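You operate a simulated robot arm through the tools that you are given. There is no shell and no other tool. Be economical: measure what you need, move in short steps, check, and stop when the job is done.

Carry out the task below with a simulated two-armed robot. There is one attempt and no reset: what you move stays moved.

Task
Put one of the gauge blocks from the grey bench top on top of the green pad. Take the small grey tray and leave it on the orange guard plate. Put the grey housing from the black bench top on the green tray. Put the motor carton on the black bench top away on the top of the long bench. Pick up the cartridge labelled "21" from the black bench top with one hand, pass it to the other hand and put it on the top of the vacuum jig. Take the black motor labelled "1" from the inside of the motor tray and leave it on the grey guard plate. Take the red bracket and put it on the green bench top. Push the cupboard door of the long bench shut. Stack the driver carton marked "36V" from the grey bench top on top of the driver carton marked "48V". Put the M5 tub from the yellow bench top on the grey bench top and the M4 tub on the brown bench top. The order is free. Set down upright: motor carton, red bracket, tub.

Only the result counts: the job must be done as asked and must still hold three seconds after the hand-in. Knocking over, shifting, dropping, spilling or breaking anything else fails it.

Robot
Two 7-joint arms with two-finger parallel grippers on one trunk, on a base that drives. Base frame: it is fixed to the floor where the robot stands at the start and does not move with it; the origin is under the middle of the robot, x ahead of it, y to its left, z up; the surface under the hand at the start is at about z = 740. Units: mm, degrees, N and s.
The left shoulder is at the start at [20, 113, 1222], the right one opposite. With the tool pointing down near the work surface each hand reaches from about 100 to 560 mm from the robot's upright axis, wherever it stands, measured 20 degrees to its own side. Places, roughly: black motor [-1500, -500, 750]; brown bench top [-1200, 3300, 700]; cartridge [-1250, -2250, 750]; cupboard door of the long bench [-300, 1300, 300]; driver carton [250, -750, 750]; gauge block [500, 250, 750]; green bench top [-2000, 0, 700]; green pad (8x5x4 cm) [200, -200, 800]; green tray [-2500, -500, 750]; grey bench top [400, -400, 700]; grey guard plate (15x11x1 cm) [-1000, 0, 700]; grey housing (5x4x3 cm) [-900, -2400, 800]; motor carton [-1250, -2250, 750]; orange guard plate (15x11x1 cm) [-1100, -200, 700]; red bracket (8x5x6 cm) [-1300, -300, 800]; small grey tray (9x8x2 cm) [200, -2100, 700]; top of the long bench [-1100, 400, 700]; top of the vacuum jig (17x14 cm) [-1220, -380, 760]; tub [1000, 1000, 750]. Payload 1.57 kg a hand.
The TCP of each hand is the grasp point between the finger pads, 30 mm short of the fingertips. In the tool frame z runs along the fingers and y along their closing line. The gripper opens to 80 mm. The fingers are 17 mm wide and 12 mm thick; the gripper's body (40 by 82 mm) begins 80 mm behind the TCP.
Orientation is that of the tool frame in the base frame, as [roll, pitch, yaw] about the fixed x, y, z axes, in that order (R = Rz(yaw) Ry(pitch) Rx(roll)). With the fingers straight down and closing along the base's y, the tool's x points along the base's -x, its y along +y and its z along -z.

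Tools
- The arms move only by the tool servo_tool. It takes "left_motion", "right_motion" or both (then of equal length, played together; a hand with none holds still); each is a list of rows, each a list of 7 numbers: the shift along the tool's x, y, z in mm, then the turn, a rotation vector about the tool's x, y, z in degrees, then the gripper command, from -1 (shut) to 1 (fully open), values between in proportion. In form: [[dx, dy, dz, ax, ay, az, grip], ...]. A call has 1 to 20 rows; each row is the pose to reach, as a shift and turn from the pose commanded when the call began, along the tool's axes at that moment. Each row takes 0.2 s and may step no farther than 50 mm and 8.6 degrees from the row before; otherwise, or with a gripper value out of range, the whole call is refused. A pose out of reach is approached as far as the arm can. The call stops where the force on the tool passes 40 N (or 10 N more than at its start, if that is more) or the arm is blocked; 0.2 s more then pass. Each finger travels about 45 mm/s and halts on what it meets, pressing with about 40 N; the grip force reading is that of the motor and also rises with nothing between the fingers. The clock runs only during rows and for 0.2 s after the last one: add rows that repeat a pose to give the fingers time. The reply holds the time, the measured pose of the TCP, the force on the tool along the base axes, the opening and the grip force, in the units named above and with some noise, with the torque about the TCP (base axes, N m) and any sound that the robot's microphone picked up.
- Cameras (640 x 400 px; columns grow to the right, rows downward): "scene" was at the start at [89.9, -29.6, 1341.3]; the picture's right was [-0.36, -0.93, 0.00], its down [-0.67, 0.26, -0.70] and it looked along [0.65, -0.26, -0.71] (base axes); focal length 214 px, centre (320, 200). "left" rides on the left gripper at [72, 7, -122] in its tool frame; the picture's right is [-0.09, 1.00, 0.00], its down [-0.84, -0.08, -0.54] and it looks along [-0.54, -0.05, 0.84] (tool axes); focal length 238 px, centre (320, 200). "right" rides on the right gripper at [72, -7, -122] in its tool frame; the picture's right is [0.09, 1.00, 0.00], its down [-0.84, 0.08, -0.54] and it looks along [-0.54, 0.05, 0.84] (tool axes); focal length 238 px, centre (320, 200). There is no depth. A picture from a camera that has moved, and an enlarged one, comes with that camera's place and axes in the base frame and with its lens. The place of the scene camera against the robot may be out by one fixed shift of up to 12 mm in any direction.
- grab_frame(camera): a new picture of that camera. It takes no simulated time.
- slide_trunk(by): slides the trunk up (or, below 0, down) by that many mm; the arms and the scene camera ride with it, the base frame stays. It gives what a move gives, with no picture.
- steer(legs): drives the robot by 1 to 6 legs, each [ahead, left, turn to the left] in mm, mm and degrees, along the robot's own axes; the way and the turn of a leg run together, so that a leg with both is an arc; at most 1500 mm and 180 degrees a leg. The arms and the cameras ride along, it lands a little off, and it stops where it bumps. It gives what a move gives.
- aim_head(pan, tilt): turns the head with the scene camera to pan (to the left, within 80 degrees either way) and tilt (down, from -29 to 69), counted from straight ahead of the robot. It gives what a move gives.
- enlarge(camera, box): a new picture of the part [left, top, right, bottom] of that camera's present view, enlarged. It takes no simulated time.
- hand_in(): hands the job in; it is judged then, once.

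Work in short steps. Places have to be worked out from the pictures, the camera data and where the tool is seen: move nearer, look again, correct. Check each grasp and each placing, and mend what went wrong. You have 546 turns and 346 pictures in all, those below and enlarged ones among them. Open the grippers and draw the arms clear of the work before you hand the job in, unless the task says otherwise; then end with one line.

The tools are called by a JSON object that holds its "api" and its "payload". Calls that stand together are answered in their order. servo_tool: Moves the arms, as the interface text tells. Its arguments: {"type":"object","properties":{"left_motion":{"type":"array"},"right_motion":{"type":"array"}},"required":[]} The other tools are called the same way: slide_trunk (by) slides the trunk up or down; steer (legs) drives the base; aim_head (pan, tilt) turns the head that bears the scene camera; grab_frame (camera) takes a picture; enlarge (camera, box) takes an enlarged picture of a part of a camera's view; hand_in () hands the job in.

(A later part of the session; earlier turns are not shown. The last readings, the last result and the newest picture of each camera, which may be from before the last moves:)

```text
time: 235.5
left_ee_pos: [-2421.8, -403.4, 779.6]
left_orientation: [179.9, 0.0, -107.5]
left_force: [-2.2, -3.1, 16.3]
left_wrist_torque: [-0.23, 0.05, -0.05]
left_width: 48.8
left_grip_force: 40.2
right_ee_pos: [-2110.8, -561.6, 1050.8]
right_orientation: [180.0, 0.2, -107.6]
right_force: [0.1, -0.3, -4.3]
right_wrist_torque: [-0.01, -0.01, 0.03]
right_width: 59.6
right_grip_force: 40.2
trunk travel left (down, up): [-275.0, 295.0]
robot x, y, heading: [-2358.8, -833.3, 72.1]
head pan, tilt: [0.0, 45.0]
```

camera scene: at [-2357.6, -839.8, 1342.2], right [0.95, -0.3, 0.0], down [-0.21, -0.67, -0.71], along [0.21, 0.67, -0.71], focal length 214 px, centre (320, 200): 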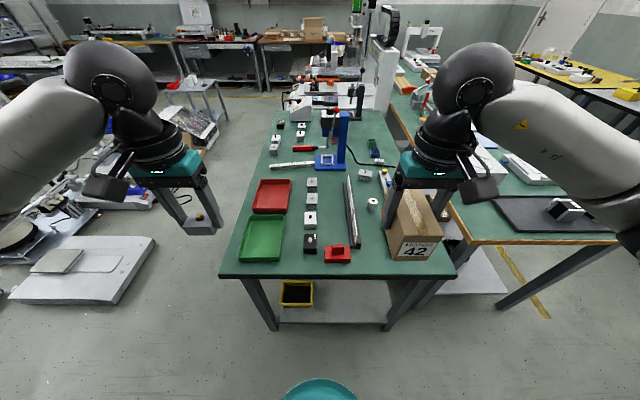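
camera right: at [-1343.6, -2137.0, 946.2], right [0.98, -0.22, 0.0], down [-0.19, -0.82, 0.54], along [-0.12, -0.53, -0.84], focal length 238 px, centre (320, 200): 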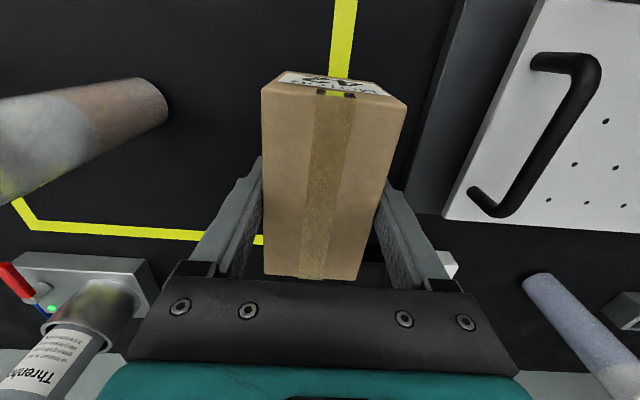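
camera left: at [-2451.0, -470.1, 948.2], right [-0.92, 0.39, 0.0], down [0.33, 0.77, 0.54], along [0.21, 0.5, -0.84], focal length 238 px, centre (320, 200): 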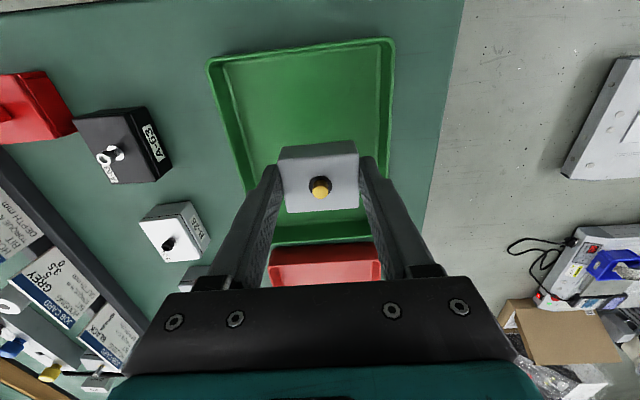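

Contact. Release and rise.

{"api": "servo_tool", "payload": {"left_motion": [[0, 0, -0.5, 0, 0, 0, 0.2], [0, 0, -0.5, 0, 0, 0, 0.6], [0, 0, -0.5, 0, 0, 0, 0.6], [0, 0, -0.5, 0, 0, 0, 0.6], [0, 0, -20, 0, 0, 0, 0.6], [0, 0, -60, 0, 0, 0, 0.6], [0, 0, -110, 0, 0, 0, 0.6], [0, 0, -160, 0, 0, 0, 0.6], [0, 0, -210, 0, 0, 0, 0.6], [0, 0, -260, 0, 0, 0, 0.6]]}}

{"api": "grab_frame", "payload": {"camera": "left"}}

```text
time: 237.7
left_ee_pos: [-2422.8, -404.4, 1037.5]
left_orientation: [179.9, -0.2, -107.6]
left_force: [0.1, 0.1, 0.1]
left_wrist_torque: [0.0, 0.04, 0.03]
left_width: 64.3
left_grip_force: 0.1
right_ee_pos: [-2111.2, -560.8, 1049.6]
right_orientation: [180.0, 0.1, -107.6]
right_force: [0.1, 0.2, -4.8]
right_wrist_torque: [-0.02, 0.01, 0.01]
right_width: 60.1
right_grip_force: 39.5
trunk travel left (down, up): [-275.0, 295.0]
robot x, y, heading: [-2360.3, -830.7, 72.4]
head pan, tilt: [0.0, 45.0]
```

```text
224 pictures are left
camera left: at [-2450.7, -471.1, 1160.2], right [-0.92, 0.39, 0.0], down [0.33, 0.78, 0.54], along [0.21, 0.5, -0.84], focal length 238 px, centre (320, 200)
```

left: 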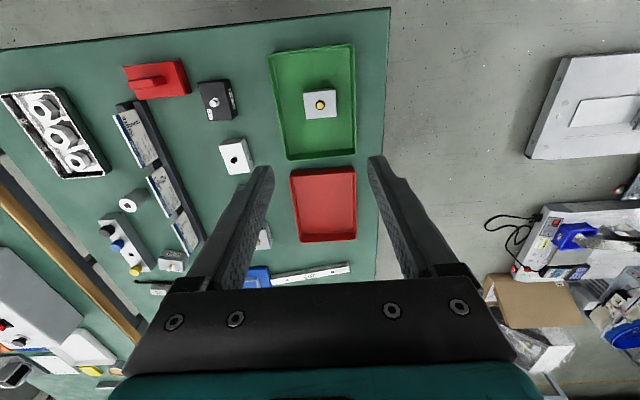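

Housing done. Now carry the motor carton to the long bench: drive around to stand before the free area near (-973,264).

{"api": "steer", "payload": {"legs": [[-250, 0, 0], [0, -1400, 0], [0, 0, 90], [0, -785, 0], [60, -785, 0]]}}

{"api": "grab_frame", "payload": {"camera": "scene"}}

{"api": "grab_frame", "payload": {"camera": "right"}}

```text
time: 257.5
left_ee_pos: [-1110.4, -35.0, 1038.6]
left_orientation: [179.9, -0.1, -18.1]
left_force: [-0.8, 0.6, -0.4]
left_wrist_torque: [0.0, 0.01, 0.01]
left_width: 64.3
left_grip_force: 0.0
right_ee_pos: [-949.8, 276.2, 1050.3]
right_orientation: [180.0, 0.1, -18.0]
right_force: [-0.5, 0.6, -4.9]
right_wrist_torque: [0.02, -0.02, 0.0]
right_width: 59.9
right_grip_force: 40.4
trunk travel left (down, up): [-275.0, 295.0]
robot x, y, heading: [-681.6, 27.0, 161.7]
head pan, tilt: [0.0, 45.0]
```

```text
223 pictures are left
camera scene: at [-763.8, 53.5, 1342.1], right [0.31, 0.95, 0.0], down [0.67, -0.22, -0.71], along [-0.67, 0.22, -0.71], focal length 214 px, centre (320, 200)
```

scene: 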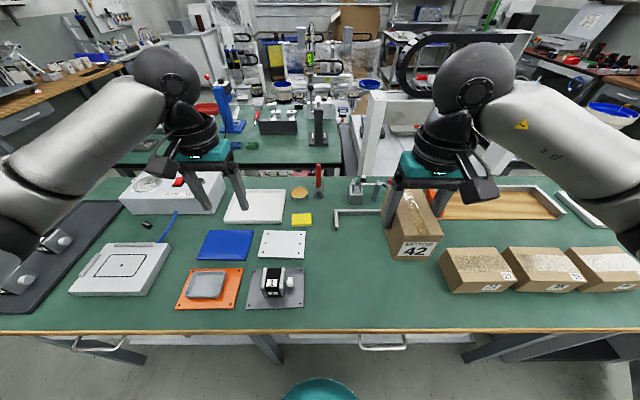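

```text
222 pictures are left
camera right: at [-879.1, 260.0, 1171.7], right [-0.22, -0.98, 0.0], down [-0.82, 0.19, 0.54], along [-0.53, 0.12, -0.84], focal length 238 px, centre (320, 200)
```

right: 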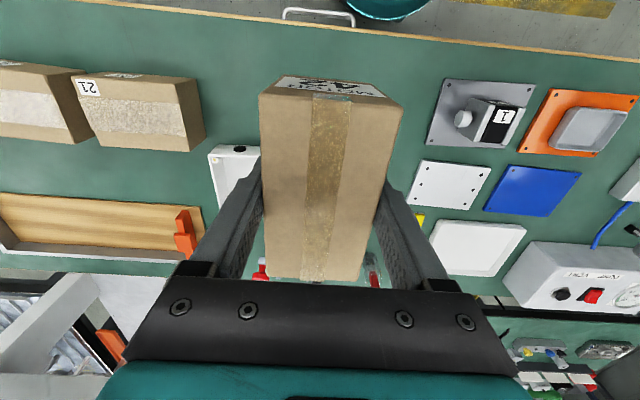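

Free area at ≈(-968,236). Move there and descend to near the surface.

{"api": "servo_tool", "payload": {"right_motion": [[-2, 15, 20, 0, 0, 0, -1], [-4, 30, 50, 0, 0, 0, -1], [-5, 43, 85, 0, 0, 0, -1], [-5, 43, 120, 0, 0, 0, -1], [-5, 43, 155, 0, 0, 0, -1], [-5, 43, 190, 0, 0, 0, -1], [-5, 43, 220, 0, 0, 0, -1], [-5, 43, 240, 0, 0, 0, -1]]}}

{"api": "grab_frame", "payload": {"camera": "scene"}}

```text
time: 259.3
left_ee_pos: [-1110.6, -34.4, 1038.0]
left_orientation: [179.9, -0.1, -18.1]
left_force: [0.3, 0.7, 0.0]
left_wrist_torque: [-0.01, 0.02, 0.0]
left_width: 64.1
left_grip_force: 0.1
right_ee_pos: [-968.0, 237.6, 809.6]
right_orientation: [-179.9, 0.1, -18.0]
right_force: [0.7, 0.7, -4.2]
right_wrist_torque: [-0.03, -0.02, 0.0]
right_width: 59.8
right_grip_force: 39.6
trunk travel left (down, up): [-275.0, 295.0]
robot x, y, heading: [-682.7, 26.5, 161.7]
head pan, tilt: [0.0, 45.0]
```

```text
221 pictures are left
camera scene: at [-763.9, 53.2, 1342.1], right [0.31, 0.95, 0.0], down [0.67, -0.22, -0.71], along [-0.67, 0.22, -0.71], focal length 214 px, centre (320, 200)
```

scene: 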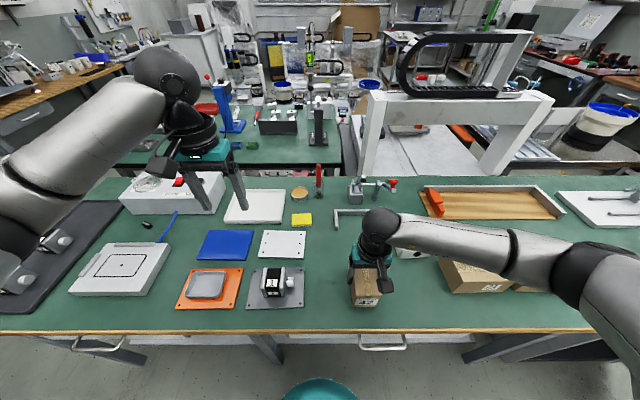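

Free all around. Lower the last 15 mm.

{"api": "servo_tool", "payload": {"right_motion": [[0, 0, 5, 0, 0, 0, -1], [0, 0, 9, 0, 0, 0, -1], [0, 0, 12, 0, 0, 0, -1], [0, 0, 13.5, 0, 0, 0, -1]]}}

{"api": "servo_tool", "payload": {"right_motion": [[0, 0, 1, 0, 0, 0, -1], [0, 0, 2, 0, 0, 0, -1]]}}

```text
time: 260.3
left_ee_pos: [-1110.0, -34.8, 1037.1]
left_orientation: [180.0, -0.1, -18.1]
left_force: [0.6, -0.5, -0.8]
left_wrist_torque: [0.01, 0.03, 0.01]
left_width: 64.2
left_grip_force: 0.1
right_ee_pos: [-968.8, 237.1, 796.6]
right_orientation: [180.0, 0.1, -18.0]
right_force: [-0.2, 0.0, -5.1]
right_wrist_torque: [-0.02, 0.0, 0.0]
right_width: 59.7
right_grip_force: 40.4
trunk travel left (down, up): [-275.0, 295.0]
robot x, y, heading: [-678.3, 22.7, 161.6]
head pan, tilt: [0.0, 45.0]
```

```text
time: 260.9
left_ee_pos: [-1110.7, -34.6, 1037.6]
left_orientation: [-179.9, -0.1, -18.1]
left_force: [0.9, -1.0, 0.4]
left_wrist_torque: [-0.06, 0.01, 0.01]
left_width: 64.1
left_grip_force: 0.0
right_ee_pos: [-969.0, 237.0, 795.6]
right_orientation: [180.0, 0.1, -18.1]
right_force: [1.0, -0.3, -4.7]
right_wrist_torque: [-0.01, -0.04, 0.0]
right_width: 59.8
right_grip_force: 40.3
trunk travel left (down, up): [-275.0, 295.0]
robot x, y, heading: [-681.5, 24.4, 161.8]
head pan, tilt: [0.0, 45.0]
```

{"api": "servo_tool", "payload": {"right_motion": [[0, 0, 1, 0, 0, 0, -1], [0, 0, 2, 0, 0, 0, -1], [0, 0, 2.7, 0, 0, 0, -1]]}}

```text
time: 261.7
left_ee_pos: [-1108.7, -35.4, 1038.5]
left_orientation: [180.0, -0.1, -18.1]
left_force: [0.0, -1.0, -0.4]
left_wrist_torque: [-0.04, 0.0, -0.01]
left_width: 64.0
left_grip_force: 0.1
right_ee_pos: [-968.5, 236.4, 794.7]
right_orientation: [179.9, 0.3, -18.1]
right_force: [6.9, 3.1, 25.9]
right_wrist_torque: [0.09, -0.94, -0.01]
right_width: 59.7
right_grip_force: 39.7
trunk travel left (down, up): [-275.0, 295.0]
robot x, y, heading: [-680.9, 24.1, 162.0]
head pan, tilt: [0.0, 45.0]
```

Contact. Ease, release and rise.

{"api": "servo_tool", "payload": {"right_motion": [[0, 0, -2, 0, 0, 0, -1], [0, 0, -2, 0, 0, 0, 0.6], [0, 0, -2, 0, 0, 0, 1], [0, 0, -2, 0, 0, 0, 1], [0, 0, -2, 0, 0, 0, 1], [0, 0, -20, 0, 0, 0, 1], [0, 0, -60, 0, 0, 0, 1], [0, 0, -110, 0, 0, 0, 1], [0, 0, -160, 0, 0, 0, 1], [0, 0, -210, 0, 0, 0, 1], [0, 0, -250, 0, 0, 0, 1]]}}

{"api": "grab_frame", "payload": {"camera": "scene"}}

```text
time: 264.1
left_ee_pos: [-1111.0, -34.9, 1037.9]
left_orientation: [-179.9, -0.1, -18.2]
left_force: [-0.7, 0.8, -0.4]
left_wrist_torque: [-0.01, -0.01, 0.02]
left_width: 63.9
left_grip_force: 0.0
right_ee_pos: [-967.0, 235.1, 1042.4]
right_orientation: [-179.9, 0.1, -18.0]
right_force: [-0.6, 0.0, 0.6]
right_wrist_torque: [0.01, 0.03, -0.01]
right_width: 80.1
right_grip_force: 0.1
trunk travel left (down, up): [-275.0, 295.0]
robot x, y, heading: [-682.1, 24.9, 161.8]
head pan, tilt: [0.0, 45.0]
```

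```text
220 pictures are left
camera scene: at [-763.6, 52.8, 1342.2], right [0.31, 0.95, 0.0], down [0.67, -0.22, -0.71], along [-0.67, 0.22, -0.71], focal length 214 px, centre (320, 200)
```

scene: 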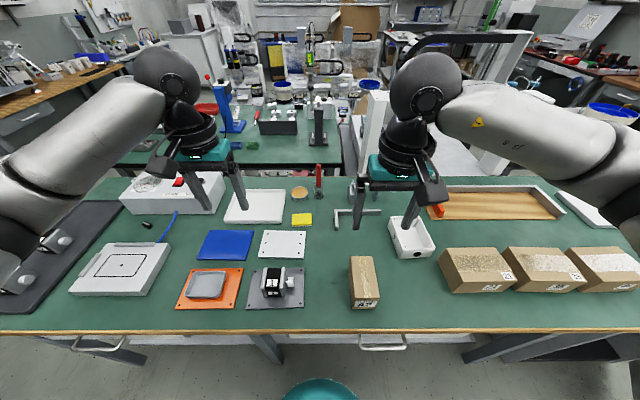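

Carton done. Next, the cupboard door: I estimate hinge ≈(-469,1419), free edge ≈(-204,975), z≈135–593. I back off and drive along the aisle to look at it.

{"api": "steer", "payload": {"legs": [[-420, 0, 0], [0, -800, 0]]}}

{"api": "aim_head", "payload": {"pan": -20, "tilt": 45}}

{"api": "grab_frame", "payload": {"camera": "scene"}}

```text
time: 270.6
left_ee_pos: [-455.7, 593.7, 1037.3]
left_orientation: [179.9, -0.1, -18.3]
left_force: [0.1, 0.2, 0.9]
left_wrist_torque: [-0.03, 0.03, 0.03]
left_width: 63.7
left_grip_force: 0.0
right_ee_pos: [-311.5, 863.0, 1039.6]
right_orientation: [-179.9, 0.1, -18.4]
right_force: [-1.1, 0.8, 0.2]
right_wrist_torque: [0.01, 0.0, 0.01]
right_width: 79.8
right_grip_force: 0.0
trunk travel left (down, up): [-275.0, 295.0]
robot x, y, heading: [-23.4, 651.7, 161.6]
head pan, tilt: [0.0, 45.0]
```

```text
time: 271.4
left_ee_pos: [-454.3, 593.8, 1037.4]
left_orientation: [179.9, -0.1, -18.4]
left_force: [0.3, -0.5, -0.5]
left_wrist_torque: [0.03, 0.01, 0.0]
left_width: 63.8
left_grip_force: 0.1
right_ee_pos: [-311.1, 863.9, 1041.0]
right_orientation: [-179.9, 0.1, -18.4]
right_force: [-0.3, -0.2, 0.7]
right_wrist_torque: [0.02, -0.01, -0.01]
right_width: 80.3
right_grip_force: 0.0
trunk travel left (down, up): [-275.0, 295.0]
robot x, y, heading: [-24.8, 652.8, 161.5]
head pan, tilt: [-20.0, 45.0]
```

```text
219 pictures are left
camera scene: at [-94.8, 704.4, 1342.2], right [0.62, 0.78, 0.0], down [0.55, -0.44, -0.71], along [-0.55, 0.44, -0.71], focal length 214 px, centre (320, 200)
```

scene: 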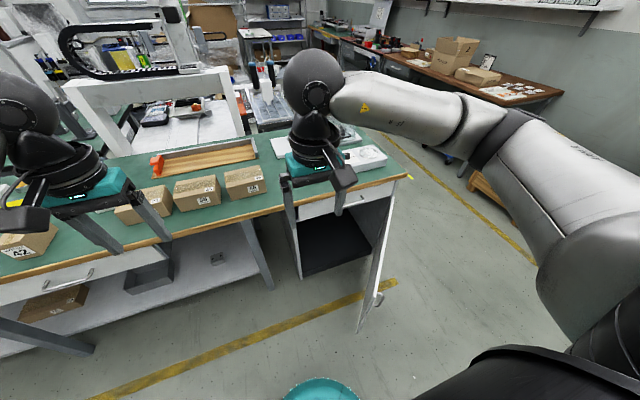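

{"api": "enlarge", "payload": {"camera": "scene", "box": [270, 170, 430, 350]}}

```text
2.22 times, centred on (350, 260) of scene
camera zoom: at [-94.8, 704.4, 1342.2], right [0.62, 0.78, 0.0], down [0.55, -0.44, -0.71], along [-0.55, 0.44, -0.71], focal length 477 px, centre (253, 67)
```

zoom: 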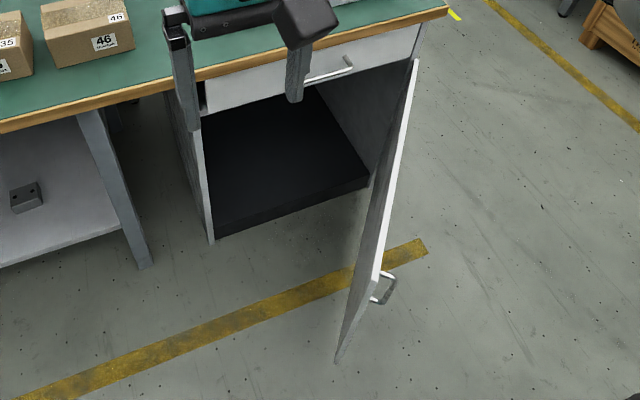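

I have the door geometry: hinge ≈(-461,1449), free edge ≈(-205,1032), opens outward; I must push its outer (north-east) face with the right hand held low. First shift right and lower the trunk.

{"api": "steer", "payload": {"legs": [[10, -190, 0]]}}

{"api": "slide_trunk", "payload": {"by": -200}}

```text
time: 273.0
left_ee_pos: [-403.9, 778.2, 1037.7]
left_orientation: [179.9, 0.0, -18.3]
left_force: [0.1, -0.5, 0.2]
left_wrist_torque: [-0.02, 0.03, 0.0]
left_width: 64.2
left_grip_force: 0.0
right_ee_pos: [-260.4, 1047.2, 1040.5]
right_orientation: [179.9, 0.0, -18.1]
right_force: [0.1, -0.2, -0.3]
right_wrist_torque: [-0.04, -0.02, -0.01]
right_width: 80.2
right_grip_force: 0.1
trunk travel left (down, up): [-275.0, 295.0]
robot x, y, heading: [22.4, 834.6, 162.1]
head pan, tilt: [-20.0, 45.0]
```

```text
time: 275.2
left_ee_pos: [-405.7, 776.6, 837.6]
left_orientation: [179.9, -0.2, -18.2]
left_force: [0.8, -0.1, 0.6]
left_wrist_torque: [-0.02, -0.02, 0.02]
left_width: 63.7
left_grip_force: 0.0
right_ee_pos: [-261.3, 1047.4, 840.4]
right_orientation: [-180.0, 0.1, -18.2]
right_force: [-0.1, 0.3, -0.5]
right_wrist_torque: [-0.02, 0.0, -0.02]
right_width: 80.1
right_grip_force: 0.0
trunk travel left (down, up): [-75.0, 495.0]
robot x, y, heading: [26.2, 837.6, 161.6]
head pan, tilt: [-20.0, 45.0]
```

Now I move the right hand to the outer side of the door, tilting the fingers forward by 50° and closing the gripper, then lower it.

{"api": "servo_tool", "payload": {"right_motion": [[0, -30, 0, 0, -7, 0, 0], [0, -60, 0, 0, -14, 0, -1], [0, -95, 0, 0, -21, 0, -1], [0, -130, 0, 0, -28, 0, -1], [0, -140, 0, 0, -35, 0, -1], [0, -140, 0, 0, -42, 0, -1], [0, -140, 30, 0, -50, 0, -1], [0, -140, 70, 0, -50, 0, -1], [0, -140, 110, 0, -50, 0, -1]]}}

{"api": "grab_frame", "payload": {"camera": "scene"}}

{"api": "grab_frame", "payload": {"camera": "right"}}

```text
time: 277.2
left_ee_pos: [-403.3, 776.6, 837.3]
left_orientation: [179.9, 0.0, -18.3]
left_force: [0.2, -0.1, -0.3]
left_wrist_torque: [0.0, 0.0, 0.02]
left_width: 64.1
left_grip_force: 0.1
right_ee_pos: [-243.0, 1205.7, 795.2]
right_orientation: [179.9, 50.0, -18.2]
right_force: [-0.4, -0.1, 1.4]
right_wrist_torque: [0.01, -0.03, 0.01]
right_width: 0.0
right_grip_force: 21.0
right hand out of reach, approached as far as the arm can: row 5, 6, 7, 8, 9
trunk travel left (down, up): [-75.0, 495.0]
robot x, y, heading: [28.2, 837.9, 161.7]
head pan, tilt: [-20.0, 45.0]
```

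```text
217 pictures are left
camera scene: at [-44.1, 888.6, 1142.2], right [0.62, 0.78, 0.0], down [0.55, -0.44, -0.71], along [-0.55, 0.44, -0.71], focal length 214 px, centre (320, 200)
```

scene: 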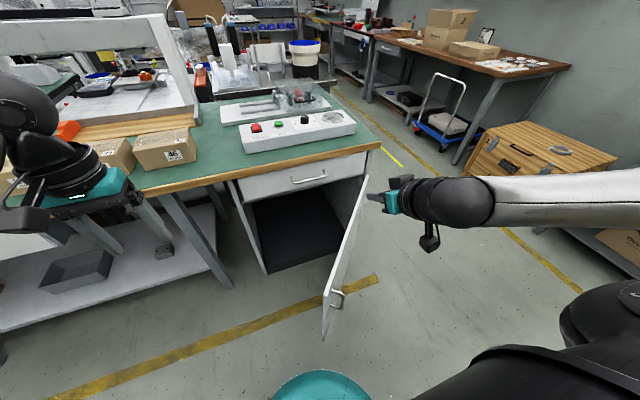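

```text
216 pictures are left
camera right: at [-108.3, 1168.5, 818.1], right [-0.25, -0.96, -0.07], down [-0.14, -0.03, 0.99], along [-0.96, 0.26, -0.12], focal length 238 px, centre (320, 200)
```

right: 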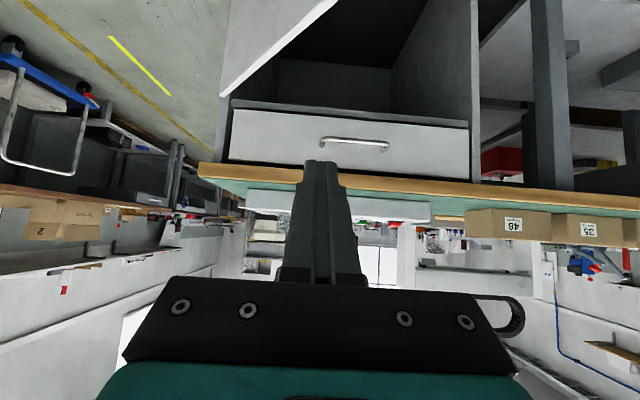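

At 50° tilt the arm can't get lower here. I reduce the tilt to 30° and try descending.

{"api": "servo_tool", "payload": {"right_motion": [[0, 0, 0, 0, 7, 0, -1], [15, 0, 13, 0, 14, 0, -1], [31, 0, 26, 0, 20, 0, -1], [61, 0, 51, 0, 20, 0, -1], [92, 0, 77, 0, 20, 0, -1], [122, 0, 103, 0, 20, 0, -1], [153, 0, 129, 0, 20, 0, -1]]}}

{"api": "grab_frame", "payload": {"camera": "right"}}

```text
time: 278.8
left_ee_pos: [-404.8, 776.3, 837.9]
left_orientation: [179.9, -0.1, -18.1]
left_force: [0.5, 0.5, 0.7]
left_wrist_torque: [0.03, -0.01, 0.03]
left_width: 63.9
left_grip_force: 0.0
right_ee_pos: [-242.8, 1205.7, 593.6]
right_orientation: [180.0, 30.1, -18.2]
right_force: [-0.9, 0.0, 0.5]
right_wrist_torque: [-0.03, 0.01, 0.01]
right_width: 0.0
right_grip_force: 21.4
trunk travel left (down, up): [-75.0, 495.0]
robot x, y, heading: [26.4, 836.2, 161.8]
head pan, tilt: [-20.0, 45.0]
```

```text
215 pictures are left
camera right: at [-123.5, 1172.9, 662.7], right [-0.24, -0.97, -0.05], down [-0.45, 0.07, 0.89], along [-0.86, 0.23, -0.46], focal length 238 px, centre (320, 200)
```

right: 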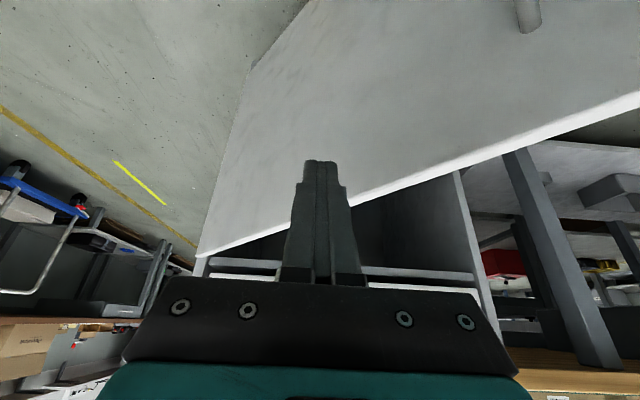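

The hand is now on the outer side of the door, tips just below its top edge. I lower the trunk 60 mm more and look at the scene.

{"api": "slide_trunk", "payload": {"by": -65}}

{"api": "grab_frame", "payload": {"camera": "scene"}}

```text
time: 279.8
left_ee_pos: [-404.7, 776.9, 772.7]
left_orientation: [-179.9, -0.2, -18.2]
left_force: [-0.1, 0.4, -1.1]
left_wrist_torque: [0.0, -0.01, 0.02]
left_width: 64.1
left_grip_force: 0.2
right_ee_pos: [-243.9, 1204.9, 530.0]
right_orientation: [-180.0, 30.1, -18.1]
right_force: [-0.4, 0.0, 0.4]
right_wrist_torque: [0.0, 0.04, -0.01]
right_width: 0.0
right_grip_force: 21.3
trunk travel left (down, up): [-10.0, 560.0]
robot x, y, heading: [24.1, 834.9, 162.0]
head pan, tilt: [-20.0, 45.0]
```

```text
214 pictures are left
camera scene: at [-44.0, 888.6, 1077.2], right [0.62, 0.78, 0.0], down [0.55, -0.44, -0.71], along [-0.55, 0.44, -0.71], focal length 214 px, centre (320, 200)
```

scene: 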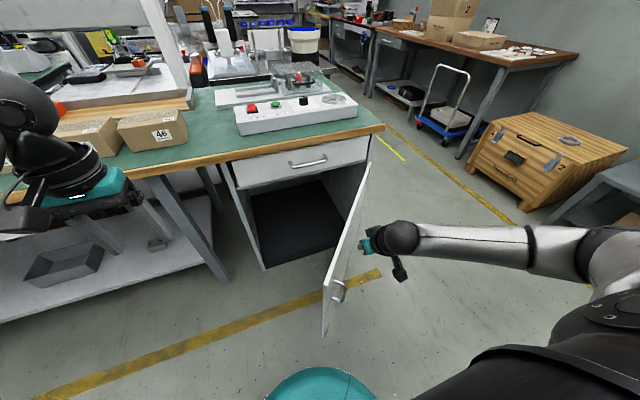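

Now push: sweep the hand toward the closed position, first ~60% of the way.

{"api": "servo_tool", "payload": {"right_motion": [[-28, 21, 16, 0, 0, 0, -1], [-55, 41, 32, 0, 0, 0, -1], [-83, 62, 48, 0, 0, 0, -1], [-110, 83, 64, 0, 0, 0, -1], [-138, 103, 80, 0, 0, 0, -1]]}}

{"api": "grab_frame", "payload": {"camera": "scene"}}

```text
time: 281.0
left_ee_pos: [-403.9, 776.8, 772.7]
left_orientation: [180.0, -0.1, -18.2]
left_force: [1.0, 0.0, -0.3]
left_wrist_torque: [-0.03, 0.04, 0.0]
left_width: 63.8
left_grip_force: 0.0
right_ee_pos: [-427.9, 1155.9, 530.2]
right_orientation: [-179.9, 30.1, -18.2]
right_force: [0.7, -0.5, -0.3]
right_wrist_torque: [0.0, 0.01, 0.0]
right_width: 0.1
right_grip_force: 21.1
trunk travel left (down, up): [-10.0, 560.0]
robot x, y, heading: [23.8, 837.4, 161.7]
head pan, tilt: [-20.0, 45.0]
```

```text
213 pictures are left
camera scene: at [-44.0, 888.6, 1077.2], right [0.62, 0.78, 0.0], down [0.55, -0.44, -0.71], along [-0.55, 0.44, -0.71], focal length 214 px, centre (320, 200)
```

scene: 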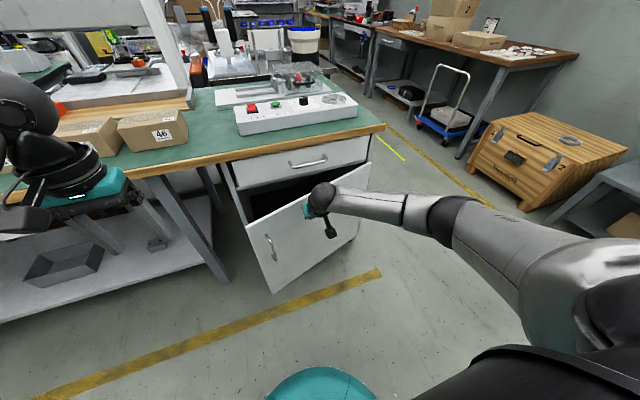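

Closing well. Continue to shut, slower with force watch.

{"api": "servo_tool", "payload": {"right_motion": [[-20, 15, 12, 0, 0, 0, -1], [-41, 31, 24, 0, 0, 0, -1], [-62, 46, 36, 0, 0, 0, -1], [-83, 62, 48, 0, 0, 0, -1], [-92, 62, 53, 0, 0, 0, -1], [-100, 62, 58, 0, 0, 0, -1]]}}

{"api": "grab_frame", "payload": {"camera": "scene"}}

```text
time: 282.4
left_ee_pos: [-404.0, 776.2, 773.1]
left_orientation: [179.9, -0.1, -18.2]
left_force: [0.3, -0.8, 0.2]
left_wrist_torque: [-0.06, -0.01, 0.02]
left_width: 64.1
left_grip_force: 0.1
right_ee_pos: [-539.1, 1128.8, 534.2]
right_orientation: [179.9, 30.2, -18.3]
right_force: [0.1, 0.6, 0.7]
right_wrist_torque: [-0.01, 0.0, -0.02]
right_width: 0.1
right_grip_force: 21.8
right hand out of reach, approached as far as the arm can: row 5, 6
trunk travel left (down, up): [-10.0, 560.0]
robot x, y, heading: [24.8, 836.3, 161.9]
head pan, tilt: [-20.0, 45.0]
```

```text
212 pictures are left
camera scene: at [-44.0, 888.9, 1077.2], right [0.62, 0.78, 0.0], down [0.55, -0.44, -0.71], along [-0.55, 0.44, -0.71], focal length 214 px, centre (320, 200)
```

scene: 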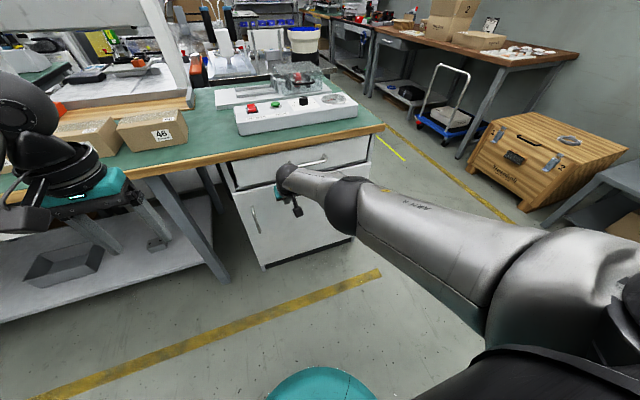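

Nearly shut but at arm's limit. I retract the hand a bit, drive 110 ahead, then push with force-limited arm motion.

{"api": "servo_tool", "payload": {"right_motion": [[43, 0, -25, 0, 0, 0, -1], [86, 0, -50, 0, 0, 0, -1], [110, 0, -64, 0, 0, 0, -1]]}}

{"api": "steer", "payload": {"legs": [[110, 0, 0]]}}

{"api": "servo_tool", "payload": {"right_motion": [[-9, 0, 5, 0, 0, 0, -1], [-17, 0, 10, 0, 0, 0, -1], [-26, 0, 15, 0, 0, 0, -1], [-35, 0, 20, 0, 0, 0, -1], [-43, 0, 25, 0, 0, 0, -1], [-52, 0, 30, 0, 0, 0, -1], [-61, 0, 35, 0, 0, 0, -1], [-70, 0, 40, 0, 0, 0, -1]]}}

{"api": "grab_frame", "payload": {"camera": "scene"}}

```text
time: 283.2
left_ee_pos: [-403.6, 776.7, 773.1]
left_orientation: [-180.0, -0.1, -18.3]
left_force: [-0.3, 0.0, 0.1]
left_wrist_torque: [0.02, 0.01, -0.01]
left_width: 63.9
left_grip_force: 0.1
right_ee_pos: [-415.8, 1090.0, 531.8]
right_orientation: [-179.9, 30.1, -18.3]
right_force: [-0.7, 0.1, -0.2]
right_wrist_torque: [-0.02, -0.03, -0.01]
right_width: 0.0
right_grip_force: 20.7
trunk travel left (down, up): [-10.0, 560.0]
robot x, y, heading: [25.7, 835.7, 161.5]
head pan, tilt: [-20.0, 45.0]
```

```text
time: 284.4
left_ee_pos: [-506.9, 809.8, 772.6]
left_orientation: [179.9, 0.0, -18.2]
left_force: [-0.4, -0.6, 0.5]
left_wrist_torque: [-0.03, -0.01, 0.0]
left_width: 63.9
left_grip_force: 0.1
right_ee_pos: [-519.7, 1123.7, 533.3]
right_orientation: [-179.9, 30.0, -18.2]
right_force: [-0.4, -0.4, -0.1]
right_wrist_torque: [0.0, 0.01, 0.01]
right_width: 0.0
right_grip_force: 20.9
trunk travel left (down, up): [-10.0, 560.0]
robot x, y, heading: [-75.9, 869.8, 161.7]
head pan, tilt: [-20.0, 45.0]
```

```text
time: 285.7
left_ee_pos: [-504.9, 811.4, 773.8]
left_orientation: [-180.0, -0.1, -18.2]
left_force: [0.7, 0.6, 0.4]
left_wrist_torque: [-0.02, 0.01, -0.04]
left_width: 63.9
left_grip_force: 0.1
right_ee_pos: [-562.4, 1135.5, 528.4]
right_orientation: [179.9, 29.1, -18.3]
right_force: [7.5, -3.3, 3.8]
right_wrist_torque: [-0.06, -0.14, 0.0]
right_width: 0.0
right_grip_force: 21.2
trunk travel left (down, up): [-10.0, 560.0]
robot x, y, heading: [-75.9, 871.1, 161.6]
head pan, tilt: [-20.0, 45.0]
stopped in row 6 (right hand): the force on the tool passed its limit at 70 N (the readings are from after the stop); the commanded pose is now the measured one
```

```text
211 pictures are left
camera scene: at [-144.9, 922.2, 1077.3], right [0.62, 0.78, 0.0], down [0.55, -0.44, -0.71], along [-0.55, 0.44, -0.71], focal length 214 px, centre (320, 200)
```

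scene: 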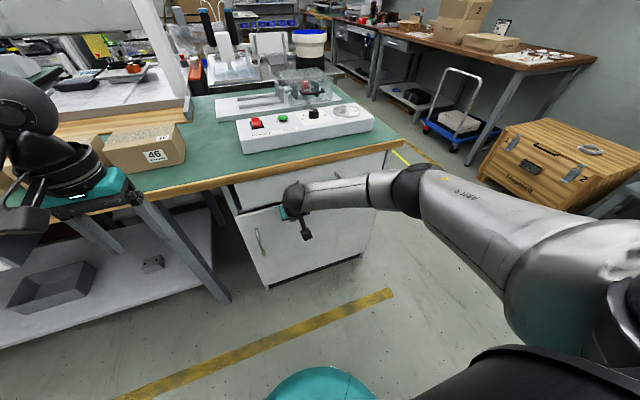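

Hard stop reached – likely shut. I retract and check.

{"api": "servo_tool", "payload": {"right_motion": [[30, 0, -17, 0, 0, 0, -1], [70, 0, -40, 0, 0, 0, -1], [110, 0, -64, 0, 0, 0, -1]]}}

{"api": "steer", "payload": {"legs": [[-200, 0, 0]]}}

{"api": "enlarge", "payload": {"camera": "scene", "box": [200, 120, 420, 300]}}

```text
time: 286.5
left_ee_pos: [-506.5, 812.5, 772.7]
left_orientation: [-180.0, -0.1, -18.3]
left_force: [-0.8, 0.0, 0.1]
left_wrist_torque: [-0.01, -0.01, -0.01]
left_width: 63.9
left_grip_force: 0.1
right_ee_pos: [-441.6, 1097.6, 533.7]
right_orientation: [180.0, 29.2, -18.3]
right_force: [0.7, 1.0, -0.4]
right_wrist_torque: [0.06, 0.02, -0.02]
right_width: 0.0
right_grip_force: 21.6
trunk travel left (down, up): [-10.0, 560.0]
robot x, y, heading: [-75.9, 867.2, 161.4]
head pan, tilt: [-20.0, 45.0]
```

```text
time: 288.1
left_ee_pos: [-318.4, 748.4, 772.5]
left_orientation: [179.9, 0.0, -18.3]
left_force: [-0.7, -0.1, 0.0]
left_wrist_torque: [0.0, -0.01, -0.04]
left_width: 63.9
left_grip_force: 0.0
right_ee_pos: [-255.7, 1035.4, 532.7]
right_orientation: [-180.0, 29.2, -18.3]
right_force: [-0.3, 0.4, 0.2]
right_wrist_torque: [0.01, 0.04, 0.01]
right_width: 0.2
right_grip_force: 21.4
trunk travel left (down, up): [-10.0, 560.0]
robot x, y, heading: [112.2, 805.5, 161.7]
head pan, tilt: [-20.0, 45.0]
```

```text
2.22 times, centred on (310, 210) of scene
camera zoom: at [41.9, 860.2, 1077.2], right [0.62, 0.78, 0.0], down [0.55, -0.44, -0.71], along [-0.55, 0.44, -0.71], focal length 477 px, centre (342, 178)
```

zoom: 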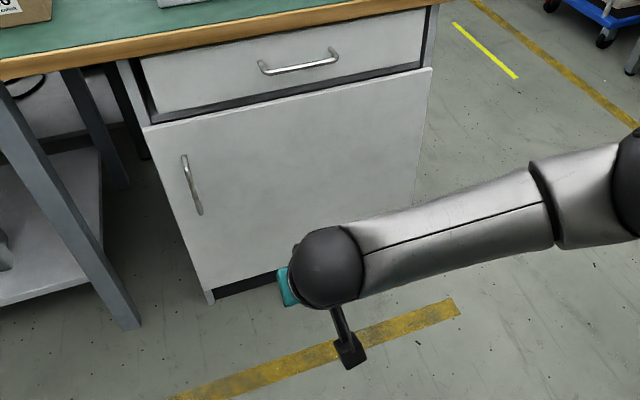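

Door is fully shut. Raise the trunk and restore the right hand, then turn to the yellow bench.

{"api": "slide_trunk", "payload": {"by": 265}}

{"api": "servo_tool", "payload": {"right_motion": [[0, 0, -20, 0, 7, 0, -1], [0, 0, -50, 0, 14, 0, 0], [0, 0, -90, 0, 21, 0, 0], [0, 0, -130, 0, 29, 0, 0], [0, 0, -170, 0, 29, 0, 0], [0, 0, -210, 0, 29, 0, 0], [0, 0, -240, 0, 29, 0, 0]]}}

{"api": "steer", "payload": {"legs": [[100, 0, 0], [0, 0, 90], [0, 0, 90]]}}

{"api": "aim_head", "payload": {"pan": 0, "tilt": 35}}

{"api": "grab_frame", "payload": {"camera": "scene"}}

```text
time: 290.8
left_ee_pos: [-318.0, 748.0, 1037.7]
left_orientation: [179.8, -0.2, -18.3]
left_force: [0.0, 0.0, -0.2]
left_wrist_torque: [0.02, -0.01, -0.01]
left_width: 64.0
left_grip_force: 0.0
right_ee_pos: [-254.6, 1034.9, 797.4]
right_orientation: [180.0, 29.1, -18.3]
right_force: [0.0, 0.1, -0.7]
right_wrist_torque: [0.01, -0.03, -0.01]
right_width: 0.0
right_grip_force: 21.2
trunk travel left (down, up): [-275.0, 295.0]
robot x, y, heading: [107.8, 810.5, 161.6]
head pan, tilt: [-20.0, 45.0]
```

```text
time: 292.4
left_ee_pos: [-318.5, 749.1, 1037.3]
left_orientation: [180.0, -0.2, -18.2]
left_force: [-0.4, 0.4, -0.1]
left_wrist_torque: [-0.01, -0.02, 0.0]
left_width: 64.0
left_grip_force: 0.0
right_ee_pos: [-143.5, 998.5, 1006.9]
right_orientation: [180.0, 0.2, -18.3]
right_force: [0.4, 0.3, 0.5]
right_wrist_torque: [-0.02, 0.0, 0.0]
right_width: 39.9
right_grip_force: 0.0
trunk travel left (down, up): [-275.0, 295.0]
robot x, y, heading: [110.1, 807.9, 161.6]
head pan, tilt: [-20.0, 45.0]
```

```text
time: 301.2
left_ee_pos: [444.1, 896.8, 1037.3]
left_orientation: [180.0, -0.1, 161.6]
left_force: [0.4, -0.8, 1.0]
left_wrist_torque: [-0.01, -0.01, -0.02]
left_width: 64.1
left_grip_force: 0.0
right_ee_pos: [269.2, 647.0, 1006.5]
right_orientation: [-180.0, 0.2, 161.7]
right_force: [0.6, 0.1, -0.7]
right_wrist_torque: [-0.01, -0.01, 0.03]
right_width: 40.1
right_grip_force: 0.0
trunk travel left (down, up): [-275.0, 295.0]
robot x, y, heading: [13.6, 837.5, -18.4]
head pan, tilt: [-20.0, 45.0]
```

```text
time: 302.0
left_ee_pos: [443.7, 896.2, 1038.2]
left_orientation: [180.0, -0.1, 161.7]
left_force: [0.0, 0.2, 0.4]
left_wrist_torque: [0.03, 0.0, -0.03]
left_width: 63.9
left_grip_force: 0.1
right_ee_pos: [270.2, 646.0, 1006.9]
right_orientation: [-180.0, 0.1, 161.7]
right_force: [0.3, 0.3, 0.3]
right_wrist_torque: [0.01, -0.01, 0.0]
right_width: 40.2
right_grip_force: 0.0
trunk travel left (down, up): [-275.0, 295.0]
robot x, y, heading: [12.9, 838.4, -18.5]
head pan, tilt: [0.0, 35.0]
```

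```text
209 pictures are left
camera scene: at [113.0, 807.2, 1357.0], right [-0.32, -0.95, 0.0], down [-0.54, 0.18, -0.82], along [0.78, -0.26, -0.57], focal length 214 px, centre (320, 200)
```

scene: 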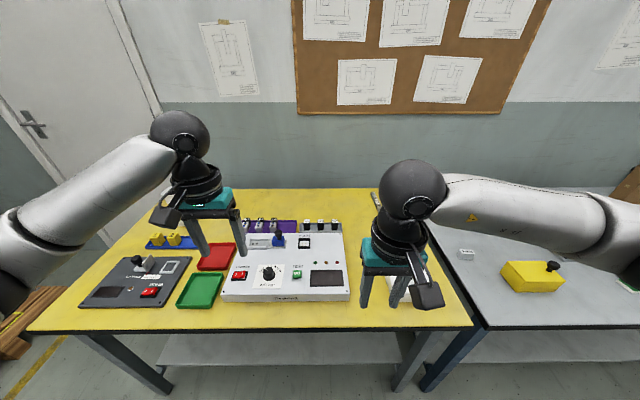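

The left arm hides the tub area (~(218,208) in this view). I move the left hand aside.

{"api": "servo_tool", "payload": {"left_motion": [[40, 0, 0, 0, 0, 0, 0.6], [80, 10, 0, 0, 0, 0, 0.6], [120, 20, 0, 0, 0, 0, 0.6], [150, 60, 0, 0, 0, 0, 0.6], [150, 100, 0, 0, 0, 0, 0.6], [150, 140, 0, 0, 0, 0, 0.6]]}}

{"api": "grab_frame", "payload": {"camera": "scene"}}

{"api": "enlarge", "payload": {"camera": "scene", "box": [130, 150, 350, 320]}}

```text
time: 303.4
left_ee_pos: [345.2, 1076.3, 1038.7]
left_orientation: [-179.9, 0.0, 161.8]
left_force: [-0.3, 0.0, -0.8]
left_wrist_torque: [0.03, -0.05, -0.01]
left_width: 63.9
left_grip_force: 0.1
right_ee_pos: [270.1, 647.1, 1008.4]
right_orientation: [180.0, 0.2, 161.7]
right_force: [0.1, 1.1, -0.5]
right_wrist_torque: [-0.01, 0.0, 0.02]
right_width: 40.3
right_grip_force: 0.0
trunk travel left (down, up): [-275.0, 295.0]
robot x, y, heading: [14.5, 842.8, -18.3]
head pan, tilt: [0.0, 35.0]
```

```text
208 pictures are left
camera scene: at [112.8, 807.4, 1357.0], right [-0.32, -0.95, 0.0], down [-0.54, 0.18, -0.82], along [0.78, -0.26, -0.57], focal length 214 px, centre (320, 200)
```

scene: 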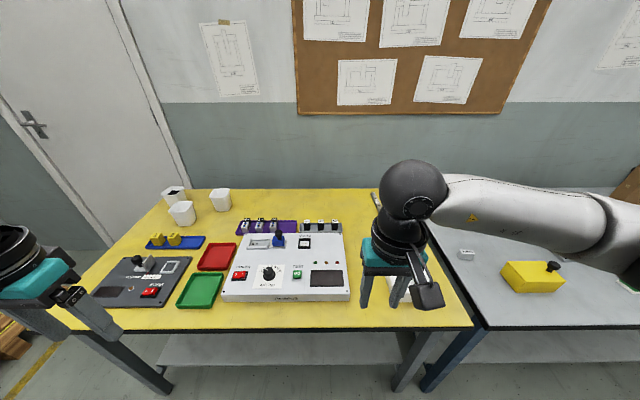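

```text
2.35 times, centred on (240, 235) of scene
camera zoom: at [112.8, 807.4, 1357.0], right [-0.32, -0.95, 0.0], down [-0.54, 0.18, -0.82], along [0.78, -0.26, -0.57], focal length 505 px, centre (508, 118)
```

zoom: 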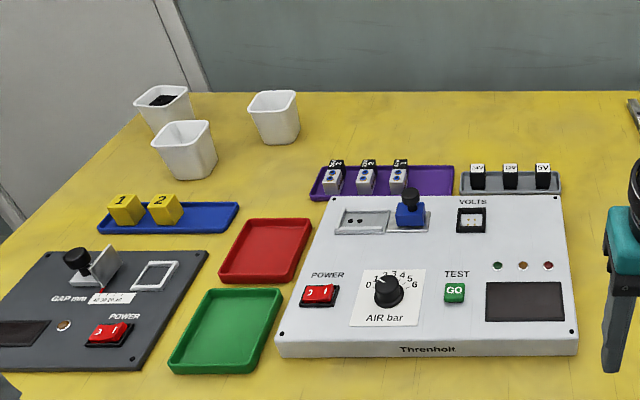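

Three tubs at the far left end of the yellow bench: ≈(970,1144), (1141,1209), (1032,994). They're best reached from the bench's north end. I drive around there.

{"api": "steer", "payload": {"legs": [[0, 1050, 0], [0, 0, -90], [0, 400, 0], [0, 350, 0]]}}

{"api": "grab_frame", "payload": {"camera": "scene"}}

```text
time: 316.6
left_ee_pos: [1294.2, 1262.7, 1037.7]
left_orientation: [-179.9, -0.2, 71.4]
left_force: [0.5, -0.3, -0.2]
left_wrist_torque: [-0.01, 0.01, 0.02]
left_width: 64.0
left_grip_force: 0.1
right_ee_pos: [865.7, 1340.4, 1006.8]
right_orientation: [-180.0, 0.1, 71.5]
right_force: [0.3, -0.1, -0.9]
right_wrist_torque: [-0.04, 0.04, 0.01]
right_width: 40.3
right_grip_force: 0.1
trunk travel left (down, up): [-275.0, 295.0]
robot x, y, heading: [1058.0, 1590.9, -108.8]
head pan, tilt: [0.0, 35.0]
```

```text
206 pictures are left
camera scene: at [1032.5, 1499.9, 1357.0], right [-0.95, 0.32, 0.0], down [0.18, 0.54, -0.82], along [-0.26, -0.78, -0.57], focal length 214 px, centre (320, 200)
```

scene: 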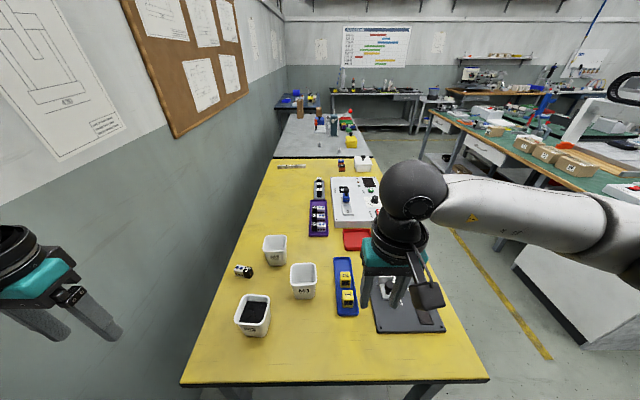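

{"api": "enlarge", "payload": {"camera": "scene", "box": [220, 220, 360, 350]}}

```text
3.08 times, centred on (290, 285) of scene
camera zoom: at [1032.5, 1499.9, 1357.0], right [-0.95, 0.32, 0.0], down [0.18, 0.54, -0.82], along [-0.26, -0.78, -0.57], focal length 660 px, centre (412, -62)
```

zoom: 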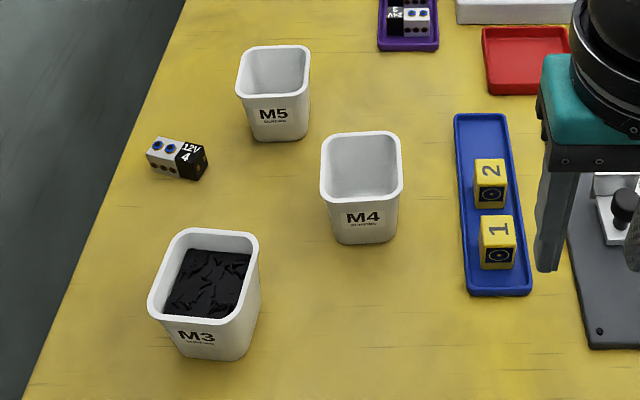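

M5 (empty) ≈(1015,963), M4 (empty) ≈(958,1113). I'll take M4 with the right hand, M5 with the left, each pinched by a wall. Drive 110 ahead and hover the right hand near M4.

{"api": "steer", "payload": {"legs": [[110, 0, 0]]}}

{"api": "grab_frame", "payload": {"camera": "right"}}

{"api": "grab_frame", "payload": {"camera": "left"}}

```text
time: 317.8
left_ee_pos: [1267.4, 1179.0, 1039.0]
left_orientation: [179.9, -0.1, 71.6]
left_force: [-0.2, -0.5, 0.0]
left_wrist_torque: [-0.07, 0.03, 0.04]
left_width: 64.0
left_grip_force: 0.1
right_ee_pos: [837.7, 1253.7, 1007.4]
right_orientation: [-179.9, 0.3, 71.5]
right_force: [-0.5, 0.8, 0.9]
right_wrist_torque: [-0.01, 0.0, 0.01]
right_width: 40.0
right_grip_force: 0.0
trunk travel left (down, up): [-275.0, 295.0]
robot x, y, heading: [1031.2, 1506.9, -108.9]
head pan, tilt: [0.0, 35.0]
stopped in leg 1: the robot was blocked; the commanded pose is now the measured one
```

```text
204 pictures are left
camera right: at [854.3, 1325.2, 1129.0], right [0.97, -0.23, 0.0], down [-0.19, -0.81, 0.55], along [-0.13, -0.53, -0.84], focal length 238 px, centre (320, 200)
```

right: 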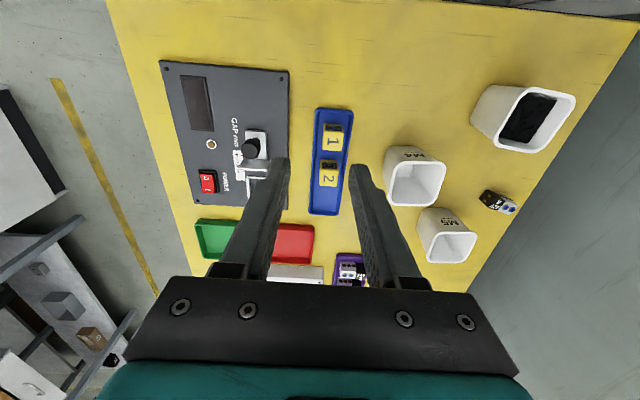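

```text
203 pictures are left
camera left: at [1295.1, 1242.9, 1161.0], right [0.92, -0.4, 0.0], down [-0.34, -0.77, 0.54], along [-0.22, -0.5, -0.84], focal length 238 px, centre (320, 200)
```

left: 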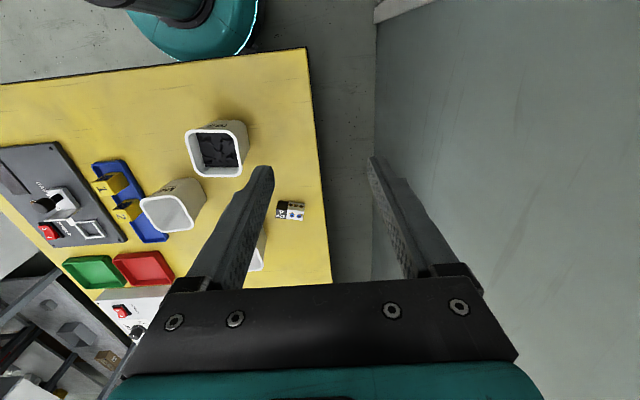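

M4 rim centre ≈(953,1126), M5 ≈(1015,975). Hover the right hand above M4's west wall.

{"api": "servo_tool", "payload": {"right_motion": [[-15, 19, 0, 0, 0, 0, 0], [-30, 38, 20, 0, 0, 0, 0], [-45, 57, 40, 0, 0, 0, 0], [-60, 76, 60, 0, 0, 0, 0], [-75, 95, 80, 0, 0, 0, 0], [-85, 112, 100, 0, 0, 0, 0]]}}

{"api": "grab_frame", "payload": {"camera": "right"}}

{"api": "enlarge", "payload": {"camera": "right", "box": [280, 80, 440, 200]}}

```text
time: 319.2
left_ee_pos: [1265.6, 1176.6, 1039.8]
left_orientation: [-180.0, -0.2, 71.4]
left_force: [-0.1, -0.3, 0.5]
left_wrist_torque: [0.02, 0.04, 0.01]
left_width: 64.0
left_grip_force: 0.1
right_ee_pos: [916.1, 1135.4, 906.3]
right_orientation: [180.0, 0.3, 71.5]
right_force: [-0.1, 0.9, -0.8]
right_wrist_torque: [0.01, 0.0, 0.0]
right_width: 39.8
right_grip_force: 0.1
trunk travel left (down, up): [-275.0, 295.0]
robot x, y, heading: [1029.4, 1509.0, -108.7]
head pan, tilt: [0.0, 35.0]
```

```text
202 pictures are left
camera right: at [932.8, 1206.6, 1028.5], right [0.97, -0.23, 0.0], down [-0.19, -0.82, 0.55], along [-0.13, -0.53, -0.84], focal length 238 px, centre (320, 200)
```

right: 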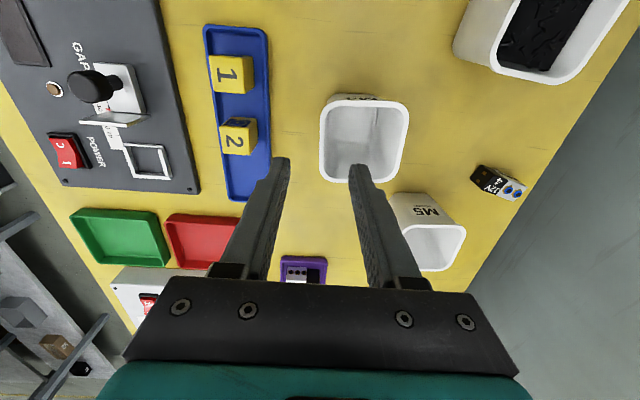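

```text
3.33 times, centred on (360, 140) of right
camera zoom: at [932.8, 1206.6, 1028.5], right [0.97, -0.23, 0.0], down [-0.19, -0.82, 0.55], along [-0.13, -0.53, -0.84], focal length 794 px, centre (187, 400)
```

zoom: 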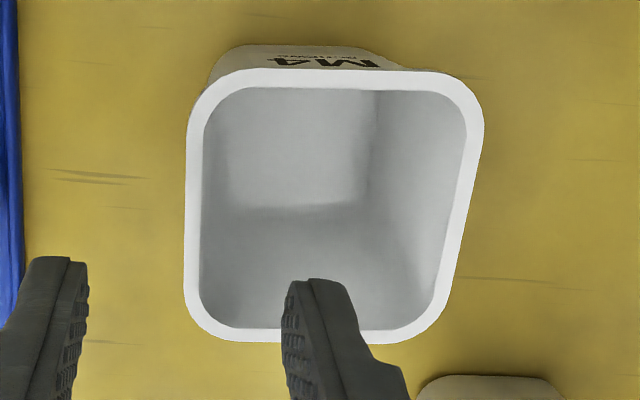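

Wall centre at (918,1134), tub rotated ~5°. Align, descend to rim level and pinch.

{"api": "servo_tool", "payload": {"right_motion": [[1, 1, 20, 0, 0, -2.5, 0], [2, 2, 45, 0, 0, -5, 0], [2, 2, 70, 0, 0, -5, 0], [2, 2, 88, 0, 0, -5, 0], [2, 2, 88, 0, 0, -5, -1], [2, 2, 88, 0, 0, -5, -1], [2, 2, 88, 0, 0, -5, -1], [2, 2, 88, 0, 0, -5, -1], [2, 2, 88, 0, 0, -5, -1], [2, 2, 88, 0, 0, -5, -1], [2, 2, 88, 0, 0, -5, -1], [2, 2, 88, 0, 0, -5, -1]]}}

{"api": "grab_frame", "payload": {"camera": "right"}}

```text
time: 321.8
left_ee_pos: [1265.9, 1176.3, 1037.7]
left_orientation: [-180.0, 0.0, 71.4]
left_force: [0.4, -0.2, 0.4]
left_wrist_torque: [-0.02, -0.03, -0.03]
left_width: 64.0
left_grip_force: 0.1
right_ee_pos: [918.1, 1137.5, 818.9]
right_orientation: [180.0, 0.2, 76.4]
right_force: [3.8, -0.1, 9.5]
right_wrist_torque: [-0.22, -0.87, -0.01]
right_width: 3.5
right_grip_force: 24.4
trunk travel left (down, up): [-275.0, 295.0]
robot x, y, heading: [1028.0, 1506.4, -108.6]
head pan, tilt: [0.0, 35.0]
```

```text
200 pictures are left
camera right: at [929.3, 1209.8, 940.7], right [0.99, -0.14, 0.0], down [-0.12, -0.83, 0.55], along [-0.08, -0.54, -0.84], focal length 238 px, centre (320, 200)
```

right: 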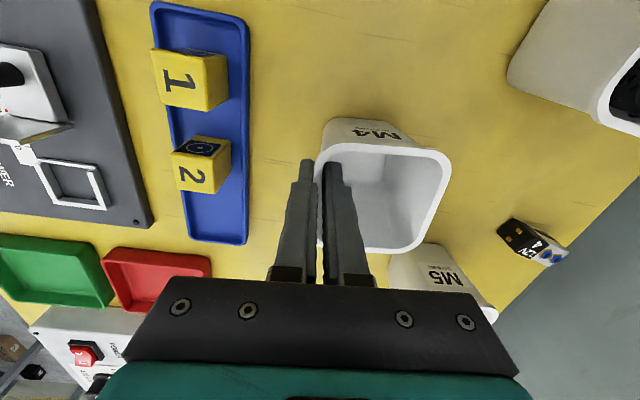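

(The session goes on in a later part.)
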